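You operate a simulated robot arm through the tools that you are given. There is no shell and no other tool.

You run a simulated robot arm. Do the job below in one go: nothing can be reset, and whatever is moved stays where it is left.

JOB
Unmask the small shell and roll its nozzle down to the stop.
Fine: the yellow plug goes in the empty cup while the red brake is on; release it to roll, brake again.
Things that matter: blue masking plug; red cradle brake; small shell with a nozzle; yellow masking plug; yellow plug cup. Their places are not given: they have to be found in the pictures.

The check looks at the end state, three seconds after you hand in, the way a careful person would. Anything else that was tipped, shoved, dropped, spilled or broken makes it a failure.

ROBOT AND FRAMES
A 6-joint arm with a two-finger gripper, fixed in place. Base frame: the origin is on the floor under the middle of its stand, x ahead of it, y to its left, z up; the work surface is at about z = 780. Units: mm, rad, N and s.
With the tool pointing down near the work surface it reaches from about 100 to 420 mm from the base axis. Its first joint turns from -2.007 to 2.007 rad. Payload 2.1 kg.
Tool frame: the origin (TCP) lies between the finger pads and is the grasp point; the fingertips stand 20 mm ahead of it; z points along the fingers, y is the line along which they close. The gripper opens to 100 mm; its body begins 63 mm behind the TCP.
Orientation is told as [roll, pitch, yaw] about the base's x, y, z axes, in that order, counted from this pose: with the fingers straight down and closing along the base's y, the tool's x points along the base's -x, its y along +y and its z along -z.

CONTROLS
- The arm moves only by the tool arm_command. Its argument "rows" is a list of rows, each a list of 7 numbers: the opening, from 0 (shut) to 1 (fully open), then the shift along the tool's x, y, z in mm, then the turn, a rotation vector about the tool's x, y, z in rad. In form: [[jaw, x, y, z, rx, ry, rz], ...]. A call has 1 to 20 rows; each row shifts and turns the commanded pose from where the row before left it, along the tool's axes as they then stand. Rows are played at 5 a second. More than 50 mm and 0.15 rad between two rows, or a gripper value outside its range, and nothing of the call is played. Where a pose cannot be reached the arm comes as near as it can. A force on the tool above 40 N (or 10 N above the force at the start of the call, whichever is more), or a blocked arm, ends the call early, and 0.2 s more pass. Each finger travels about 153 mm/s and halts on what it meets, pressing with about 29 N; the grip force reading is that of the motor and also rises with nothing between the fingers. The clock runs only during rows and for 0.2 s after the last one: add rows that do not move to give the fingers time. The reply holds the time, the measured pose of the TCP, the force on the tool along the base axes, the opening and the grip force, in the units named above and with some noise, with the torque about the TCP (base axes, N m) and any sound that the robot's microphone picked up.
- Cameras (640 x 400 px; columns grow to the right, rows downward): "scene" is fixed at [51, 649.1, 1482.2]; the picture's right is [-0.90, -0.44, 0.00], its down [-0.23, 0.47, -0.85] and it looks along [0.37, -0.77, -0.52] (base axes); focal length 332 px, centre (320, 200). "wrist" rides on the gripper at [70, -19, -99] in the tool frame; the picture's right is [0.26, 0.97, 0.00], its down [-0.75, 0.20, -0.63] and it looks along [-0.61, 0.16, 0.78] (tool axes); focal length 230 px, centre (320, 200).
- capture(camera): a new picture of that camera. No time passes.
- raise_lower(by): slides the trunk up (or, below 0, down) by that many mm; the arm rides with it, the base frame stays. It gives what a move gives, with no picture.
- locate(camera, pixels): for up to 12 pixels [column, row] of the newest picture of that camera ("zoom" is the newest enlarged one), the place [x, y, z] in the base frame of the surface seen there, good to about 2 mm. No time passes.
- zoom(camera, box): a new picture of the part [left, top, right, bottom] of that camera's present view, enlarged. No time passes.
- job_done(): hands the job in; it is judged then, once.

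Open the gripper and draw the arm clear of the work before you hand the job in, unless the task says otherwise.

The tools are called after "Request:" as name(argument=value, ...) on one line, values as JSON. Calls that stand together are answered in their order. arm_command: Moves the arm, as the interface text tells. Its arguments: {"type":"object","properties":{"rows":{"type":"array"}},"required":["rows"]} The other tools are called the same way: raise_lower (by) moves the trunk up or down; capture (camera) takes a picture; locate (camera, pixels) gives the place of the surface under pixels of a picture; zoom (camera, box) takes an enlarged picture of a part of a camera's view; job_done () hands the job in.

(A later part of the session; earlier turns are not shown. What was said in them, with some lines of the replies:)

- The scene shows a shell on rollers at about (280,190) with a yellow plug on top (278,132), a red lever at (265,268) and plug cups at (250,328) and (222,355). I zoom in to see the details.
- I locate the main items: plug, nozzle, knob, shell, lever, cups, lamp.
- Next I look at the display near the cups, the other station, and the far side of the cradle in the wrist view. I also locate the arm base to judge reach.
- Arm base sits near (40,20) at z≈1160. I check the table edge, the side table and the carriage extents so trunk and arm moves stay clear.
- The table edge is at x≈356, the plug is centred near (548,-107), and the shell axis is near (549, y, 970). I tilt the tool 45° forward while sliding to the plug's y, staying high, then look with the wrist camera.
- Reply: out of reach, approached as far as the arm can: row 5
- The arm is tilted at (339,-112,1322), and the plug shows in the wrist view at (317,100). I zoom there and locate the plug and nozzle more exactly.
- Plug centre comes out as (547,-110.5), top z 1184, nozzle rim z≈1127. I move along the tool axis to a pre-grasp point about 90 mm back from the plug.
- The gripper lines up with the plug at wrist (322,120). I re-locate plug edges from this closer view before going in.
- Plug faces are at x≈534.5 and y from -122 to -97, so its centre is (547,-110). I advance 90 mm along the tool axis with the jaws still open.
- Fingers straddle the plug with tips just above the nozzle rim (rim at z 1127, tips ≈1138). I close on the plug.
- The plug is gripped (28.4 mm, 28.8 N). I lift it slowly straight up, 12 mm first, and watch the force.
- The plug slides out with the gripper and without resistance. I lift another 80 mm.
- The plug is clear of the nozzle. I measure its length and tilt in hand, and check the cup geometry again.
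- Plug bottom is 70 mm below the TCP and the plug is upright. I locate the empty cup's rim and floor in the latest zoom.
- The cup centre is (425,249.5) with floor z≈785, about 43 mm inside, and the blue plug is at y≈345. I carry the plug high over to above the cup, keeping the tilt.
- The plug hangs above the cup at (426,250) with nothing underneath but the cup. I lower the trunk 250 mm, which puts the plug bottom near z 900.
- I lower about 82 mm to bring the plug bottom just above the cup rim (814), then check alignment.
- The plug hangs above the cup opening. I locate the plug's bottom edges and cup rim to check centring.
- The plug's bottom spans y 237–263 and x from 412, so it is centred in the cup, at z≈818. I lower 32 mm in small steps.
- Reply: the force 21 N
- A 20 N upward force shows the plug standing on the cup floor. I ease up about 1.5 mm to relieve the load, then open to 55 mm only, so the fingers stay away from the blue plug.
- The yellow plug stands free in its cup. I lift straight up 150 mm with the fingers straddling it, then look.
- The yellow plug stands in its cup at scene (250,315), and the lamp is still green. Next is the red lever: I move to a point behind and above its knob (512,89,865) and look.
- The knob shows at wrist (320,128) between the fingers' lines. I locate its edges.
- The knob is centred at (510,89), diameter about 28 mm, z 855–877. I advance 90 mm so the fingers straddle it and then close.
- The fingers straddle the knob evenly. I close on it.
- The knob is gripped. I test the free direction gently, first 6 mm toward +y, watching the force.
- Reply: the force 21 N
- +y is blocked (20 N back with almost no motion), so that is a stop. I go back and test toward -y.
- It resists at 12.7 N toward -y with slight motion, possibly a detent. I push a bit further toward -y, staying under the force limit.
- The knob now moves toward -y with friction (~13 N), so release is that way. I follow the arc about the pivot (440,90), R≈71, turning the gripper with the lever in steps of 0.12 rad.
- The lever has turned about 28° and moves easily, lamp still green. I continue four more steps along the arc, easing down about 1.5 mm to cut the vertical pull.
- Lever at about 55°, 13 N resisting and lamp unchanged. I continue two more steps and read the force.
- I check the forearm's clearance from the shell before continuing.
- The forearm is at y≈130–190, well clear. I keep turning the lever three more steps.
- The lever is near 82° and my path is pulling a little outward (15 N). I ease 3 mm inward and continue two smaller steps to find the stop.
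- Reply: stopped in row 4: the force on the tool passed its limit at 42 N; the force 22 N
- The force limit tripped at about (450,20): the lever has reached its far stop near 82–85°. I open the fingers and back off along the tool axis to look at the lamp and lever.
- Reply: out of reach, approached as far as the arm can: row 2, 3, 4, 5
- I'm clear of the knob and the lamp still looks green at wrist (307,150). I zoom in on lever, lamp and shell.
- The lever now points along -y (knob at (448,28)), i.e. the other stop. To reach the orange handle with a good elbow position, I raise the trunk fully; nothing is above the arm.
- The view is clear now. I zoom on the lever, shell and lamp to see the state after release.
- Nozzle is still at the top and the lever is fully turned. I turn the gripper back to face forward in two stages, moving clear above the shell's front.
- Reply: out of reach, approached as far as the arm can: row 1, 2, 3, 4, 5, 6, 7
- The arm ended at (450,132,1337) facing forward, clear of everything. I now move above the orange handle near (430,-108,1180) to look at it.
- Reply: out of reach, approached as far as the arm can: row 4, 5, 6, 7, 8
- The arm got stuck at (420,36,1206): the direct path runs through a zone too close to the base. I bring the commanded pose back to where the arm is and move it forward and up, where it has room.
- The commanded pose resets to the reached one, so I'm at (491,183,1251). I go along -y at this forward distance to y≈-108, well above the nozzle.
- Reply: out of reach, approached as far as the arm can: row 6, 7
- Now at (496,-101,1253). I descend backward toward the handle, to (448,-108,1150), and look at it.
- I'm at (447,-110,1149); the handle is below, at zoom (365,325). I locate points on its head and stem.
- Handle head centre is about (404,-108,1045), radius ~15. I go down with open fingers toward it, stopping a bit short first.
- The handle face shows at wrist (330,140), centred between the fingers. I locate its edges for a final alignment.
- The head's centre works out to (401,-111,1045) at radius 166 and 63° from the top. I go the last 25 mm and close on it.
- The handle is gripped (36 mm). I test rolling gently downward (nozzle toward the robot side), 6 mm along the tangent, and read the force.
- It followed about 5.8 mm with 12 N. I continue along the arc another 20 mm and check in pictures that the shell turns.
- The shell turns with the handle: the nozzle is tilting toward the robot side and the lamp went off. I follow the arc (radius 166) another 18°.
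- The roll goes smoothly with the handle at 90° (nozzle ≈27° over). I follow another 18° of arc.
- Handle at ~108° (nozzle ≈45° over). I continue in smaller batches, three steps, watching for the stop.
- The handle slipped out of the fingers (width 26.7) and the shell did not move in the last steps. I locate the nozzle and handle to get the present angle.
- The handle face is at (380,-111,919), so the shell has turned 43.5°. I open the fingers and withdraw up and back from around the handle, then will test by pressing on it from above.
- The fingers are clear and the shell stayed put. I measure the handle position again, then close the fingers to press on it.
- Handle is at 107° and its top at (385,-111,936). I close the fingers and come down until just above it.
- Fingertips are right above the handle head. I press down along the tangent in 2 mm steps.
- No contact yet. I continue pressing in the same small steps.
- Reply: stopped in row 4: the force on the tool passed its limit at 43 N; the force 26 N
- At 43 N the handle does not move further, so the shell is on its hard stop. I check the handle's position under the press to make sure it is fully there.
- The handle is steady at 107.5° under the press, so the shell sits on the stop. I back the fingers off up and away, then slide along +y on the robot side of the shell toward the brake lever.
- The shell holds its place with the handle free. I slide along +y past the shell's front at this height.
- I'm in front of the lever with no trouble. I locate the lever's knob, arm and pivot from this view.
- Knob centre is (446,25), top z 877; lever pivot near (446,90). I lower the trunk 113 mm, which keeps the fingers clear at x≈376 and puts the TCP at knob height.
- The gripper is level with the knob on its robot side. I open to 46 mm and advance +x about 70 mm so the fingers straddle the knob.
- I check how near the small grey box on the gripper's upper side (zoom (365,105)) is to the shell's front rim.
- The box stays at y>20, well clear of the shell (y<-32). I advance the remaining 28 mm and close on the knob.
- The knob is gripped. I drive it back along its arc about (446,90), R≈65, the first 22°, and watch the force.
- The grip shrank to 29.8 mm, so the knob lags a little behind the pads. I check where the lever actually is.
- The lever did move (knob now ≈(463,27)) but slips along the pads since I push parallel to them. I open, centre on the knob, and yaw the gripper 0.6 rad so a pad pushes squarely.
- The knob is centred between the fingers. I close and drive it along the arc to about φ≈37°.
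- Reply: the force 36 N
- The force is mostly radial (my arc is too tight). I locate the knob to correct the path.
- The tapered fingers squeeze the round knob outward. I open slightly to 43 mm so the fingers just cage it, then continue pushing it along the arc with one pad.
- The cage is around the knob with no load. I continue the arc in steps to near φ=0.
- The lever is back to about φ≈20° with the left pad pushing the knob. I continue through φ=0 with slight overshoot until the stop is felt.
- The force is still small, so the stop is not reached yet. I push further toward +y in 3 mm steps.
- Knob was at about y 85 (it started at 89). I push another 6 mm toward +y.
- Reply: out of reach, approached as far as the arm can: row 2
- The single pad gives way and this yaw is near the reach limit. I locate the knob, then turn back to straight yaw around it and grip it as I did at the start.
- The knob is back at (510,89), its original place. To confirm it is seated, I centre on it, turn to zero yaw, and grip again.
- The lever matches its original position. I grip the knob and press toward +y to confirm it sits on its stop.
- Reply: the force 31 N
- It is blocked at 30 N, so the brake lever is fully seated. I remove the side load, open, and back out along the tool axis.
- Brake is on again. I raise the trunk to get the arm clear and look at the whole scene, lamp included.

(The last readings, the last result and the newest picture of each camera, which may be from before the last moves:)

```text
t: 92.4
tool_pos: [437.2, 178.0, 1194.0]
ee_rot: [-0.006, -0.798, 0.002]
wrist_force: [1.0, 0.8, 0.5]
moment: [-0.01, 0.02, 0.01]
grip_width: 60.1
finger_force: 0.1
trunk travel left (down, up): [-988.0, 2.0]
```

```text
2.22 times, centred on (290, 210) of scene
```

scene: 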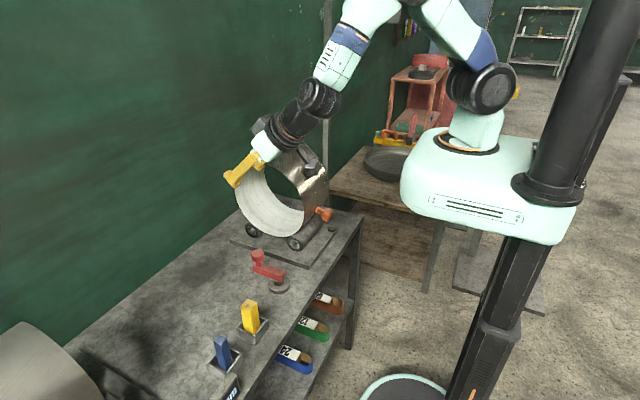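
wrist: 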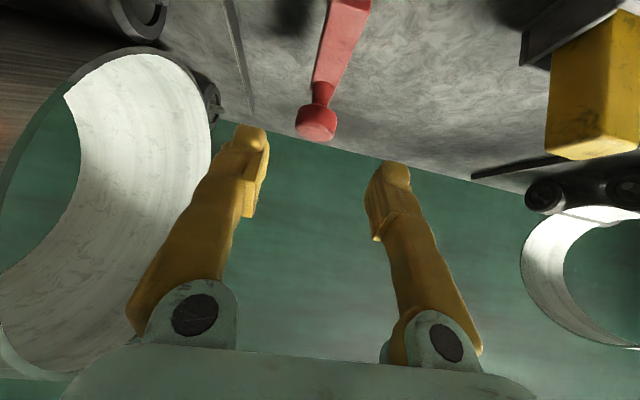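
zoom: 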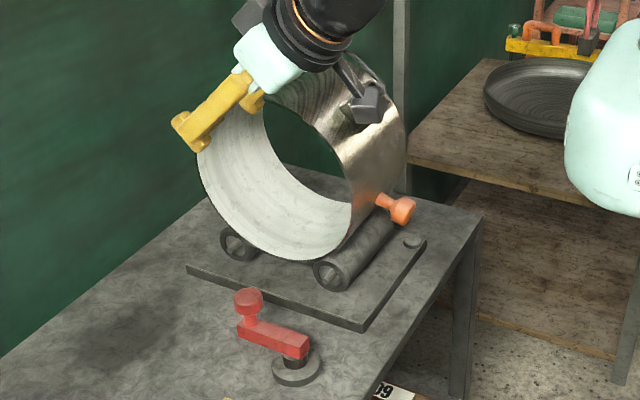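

The lamp stays off, the lever is back at its start position and the nozzle is rolled over. I verify the handle and nozzle angle and both plugs in close views.

Request:
zoom(camera="scene", box=[280, 180, 360, 240])

Request:
locate(camera="zoom", pixels=[[375, 165], [390, 190], [350, 180], [310, 130], [398, 255], [372, 145]])

Request:
zoom(camera="scene", box=[200, 280, 330, 400])

Request:
capture(camera="wrist")

```text
6.67 times, centred on (320, 210) of scene
```

zoom: 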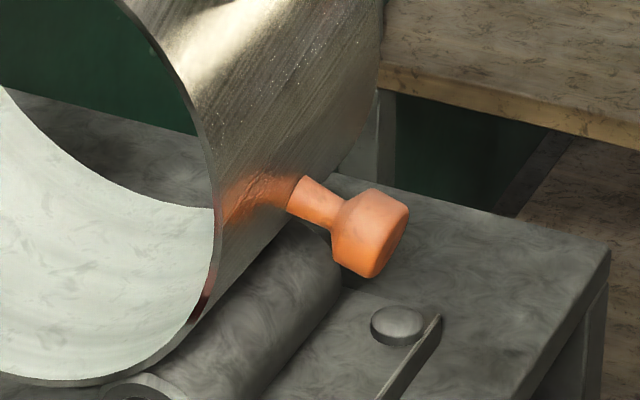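

```text
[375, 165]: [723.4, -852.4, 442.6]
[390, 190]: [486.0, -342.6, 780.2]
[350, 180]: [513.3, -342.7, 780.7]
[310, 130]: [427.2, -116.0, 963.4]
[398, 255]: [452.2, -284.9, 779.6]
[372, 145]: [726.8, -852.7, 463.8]
```

```text
3.33 times, centred on (265, 340) of scene
```

zoom: 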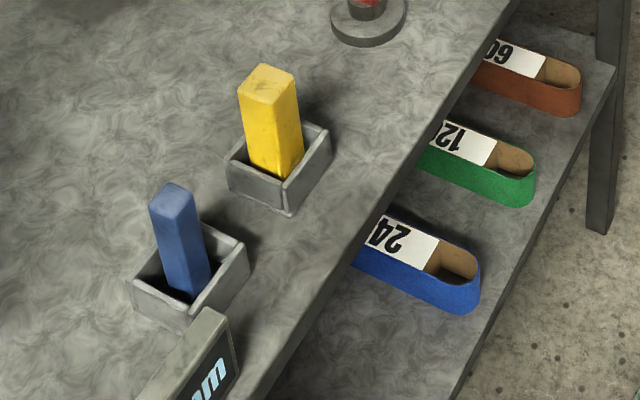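

```text
taken
```

wrist: 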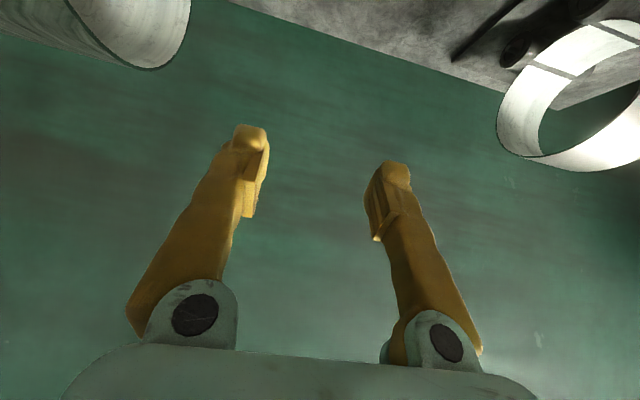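

Both plugs stand in their cups and the handle sits as before. I turn the wrist camera toward the other station and the shelf to make sure nothing else was touched.

Request:
arm_command(rows=[[0.6, 0, 0, 0, -0.1, 0, -0.1], [0.6, 0, 0, 0, -0.1, 0, -0.1], [0.6, 0, 0, 0, -0.1, 0, -0.1], [0.6, 0, 0, 0, -0.1, 0, -0.1], [0.6, 0, 0, 0, 0, 0.13, 0], [0.6, 0, 0, 0, 0, 0.13, 0], [0.6, 0, 0, 0, 0, 0.13, 0], [0.6, 0, 0, 0, 0, 0, 0]])

Request:
capture(camera="wrist")

Request:
capture(camera="scene")

```text
t: 94.2
tool_pos: [455.5, 156.2, 1193.5]
ee_rot: [-0.133, -0.519, 0.556]
wrist_force: [0.1, 0.0, 0.1]
moment: [0.05, 0.02, 0.03]
grip_width: 60.0
finger_force: 0.0
out of reach, approached as far as the arm can: row 6, 7
trunk travel left (down, up): [-988.0, 2.0]
```

```text
taken
```

wrist: 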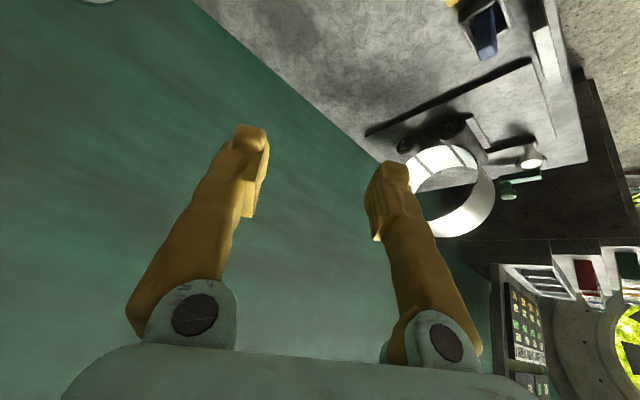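

```text
taken
```

scene: 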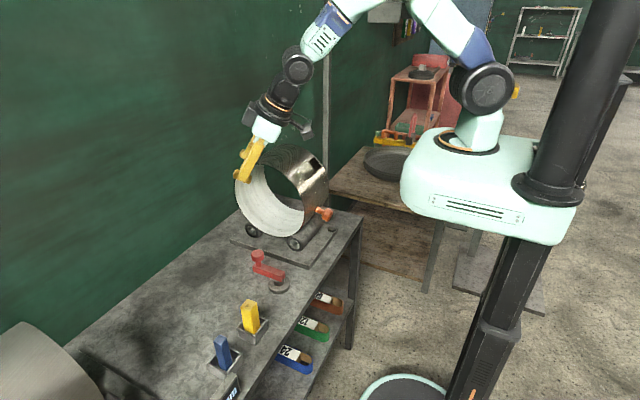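

Request:
zoom(camera="wrist", box=[370, 60, 600, 240])

Request:
locate(camera="wrist", pixels=[[470, 205], [440, 235], [490, 195], [530, 155], [450, 150], [415, 175], [475, 180], [405, 145], [450, 128], [510, 190]])

Request:
zoom(camera="scene", box=[270, 180, 350, 240])

Request:
locate(camera="scene", pixels=[[327, 214], [324, 212], [318, 209], [316, 163], [320, 168], [308, 180], [305, 165]])

```text
2.22 times, centred on (485, 150) of wrist
```

zoom: 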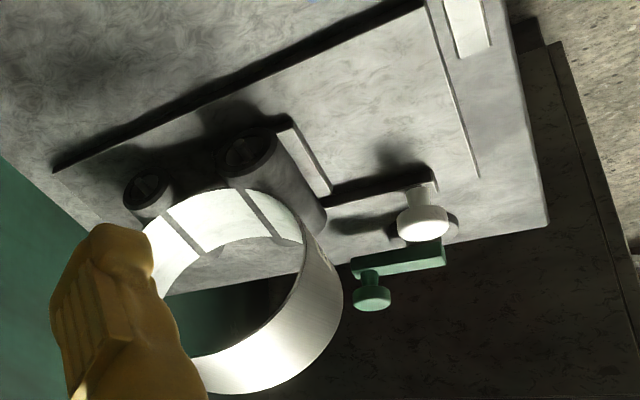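

```text
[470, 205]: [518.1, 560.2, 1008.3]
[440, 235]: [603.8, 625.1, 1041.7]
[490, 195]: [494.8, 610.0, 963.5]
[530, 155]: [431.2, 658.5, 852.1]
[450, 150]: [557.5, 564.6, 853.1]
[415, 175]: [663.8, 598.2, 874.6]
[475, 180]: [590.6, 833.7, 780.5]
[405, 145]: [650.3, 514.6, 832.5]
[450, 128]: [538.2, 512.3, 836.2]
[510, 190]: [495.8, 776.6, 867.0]
```

```text
6.67 times, centred on (310, 210) of scene
```

zoom: 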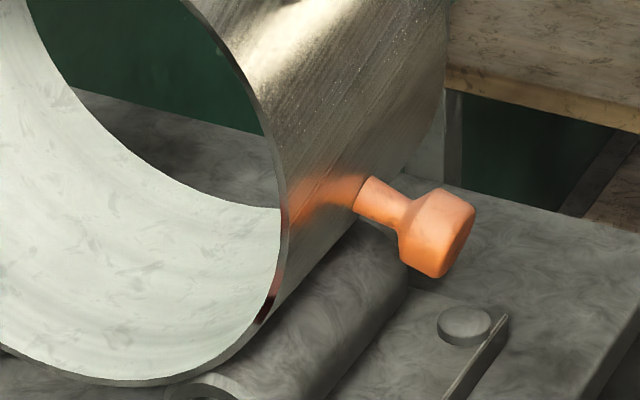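

```text
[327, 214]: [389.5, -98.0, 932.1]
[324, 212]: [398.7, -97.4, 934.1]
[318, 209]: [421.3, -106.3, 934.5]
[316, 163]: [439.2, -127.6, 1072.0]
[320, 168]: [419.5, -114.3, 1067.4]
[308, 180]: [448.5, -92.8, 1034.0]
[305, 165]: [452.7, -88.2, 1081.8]
```

The other station and its green lever are untouched, and our nozzle and handle are unchanged. I open the gripper fully and draw the arm back and up, away from the work.

Request:
arm_command(rows=[[0.7, 0, 0, -20, 0, 0, 0], [0.8, 0, 0, -25, 0, 0, 0], [0.9, 0, 0, -25, 0, 0, 0], [1.0, 0, 0, -25, 0, 0, 0], [1.0, 0, 0, -25, 0, 0, 0], [1.0, 0, 0, 0, 0, 0, 0], [1.0, 0, 0, 0, 0, 0, 0]])

Request:
capture(camera="scene")

Request:
zoom(camera="scene", box=[200, 130, 360, 300])

```text
t: 95.8
tool_pos: [395.7, 153.4, 1303.8]
ee_rot: [-0.01, -0.404, 0.567]
wrist_force: [-0.1, -1.5, -0.2]
moment: [-0.01, -0.03, -0.01]
grip_width: 100.0
finger_force: 0.2
trunk travel left (down, up): [-988.0, 2.0]
```

```text
taken
```

scene: 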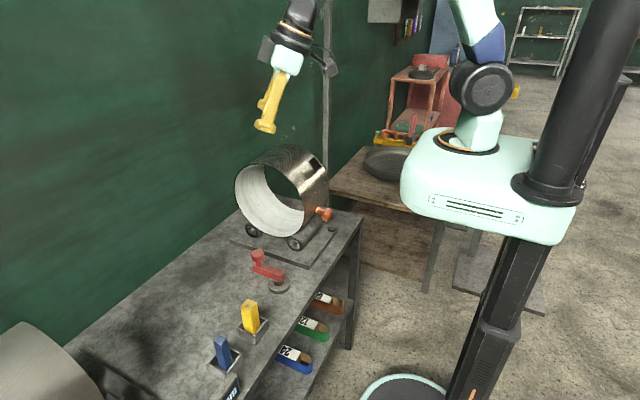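

```text
2.35 times, centred on (280, 215) of scene
```

zoom: 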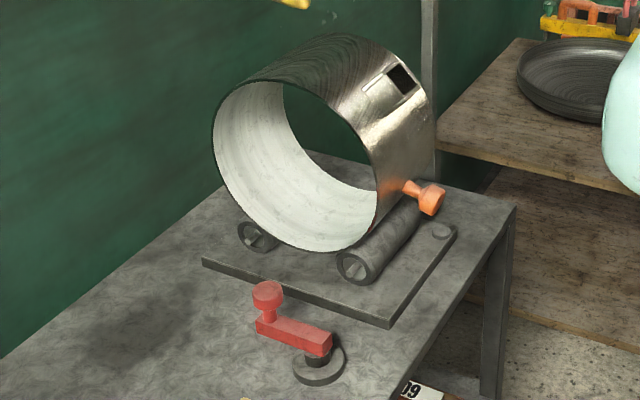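

The yellow plug stands in its cup, the nozzle is rolled to the stop, the red lever is back on, and the arm is open and clear. I hand in the job.

Request:
job_done()

```text
The job is handed in.
```

I've handed the job in: the yellow plug is out of the shell's nozzle and standing in the empty cup, the nozzle is rolled down to its stop, and the red brake is back on.

- **Plug:** I pulled it straight up and placed it upright in the cup. The brake lever hadn't been touched yet and was still in its starting position, which I took as on.
- **Brake release:** I turned the lever about 85–90° to its other end stop. The shell then rolled with little effort.
- **Roll:** I pulled the orange handle down, which brought the nozzle over toward the robot by about 43.5°. There the handle slipped out of my fingers. Pressing on it with about 43 N moved it no further, so I took that as the stop.
- **Brake again:** I turned the lever back to its starting position. It was blocked at 30 N against its end stop. I did not push the shell afterwards to check that the brake holds.

**Not certain:**
- I only rolled the shell toward the robot and did not check for a stop in the other direction.
- The green lamp on the cradle went dark once the shell started to roll and stayed off. I don't know what it signals.

In the last pictures the blue plug and the shelf boxes look undisturbed. The other station looked untouched when I last viewed it. The gripper is open and the arm is clear of the work.
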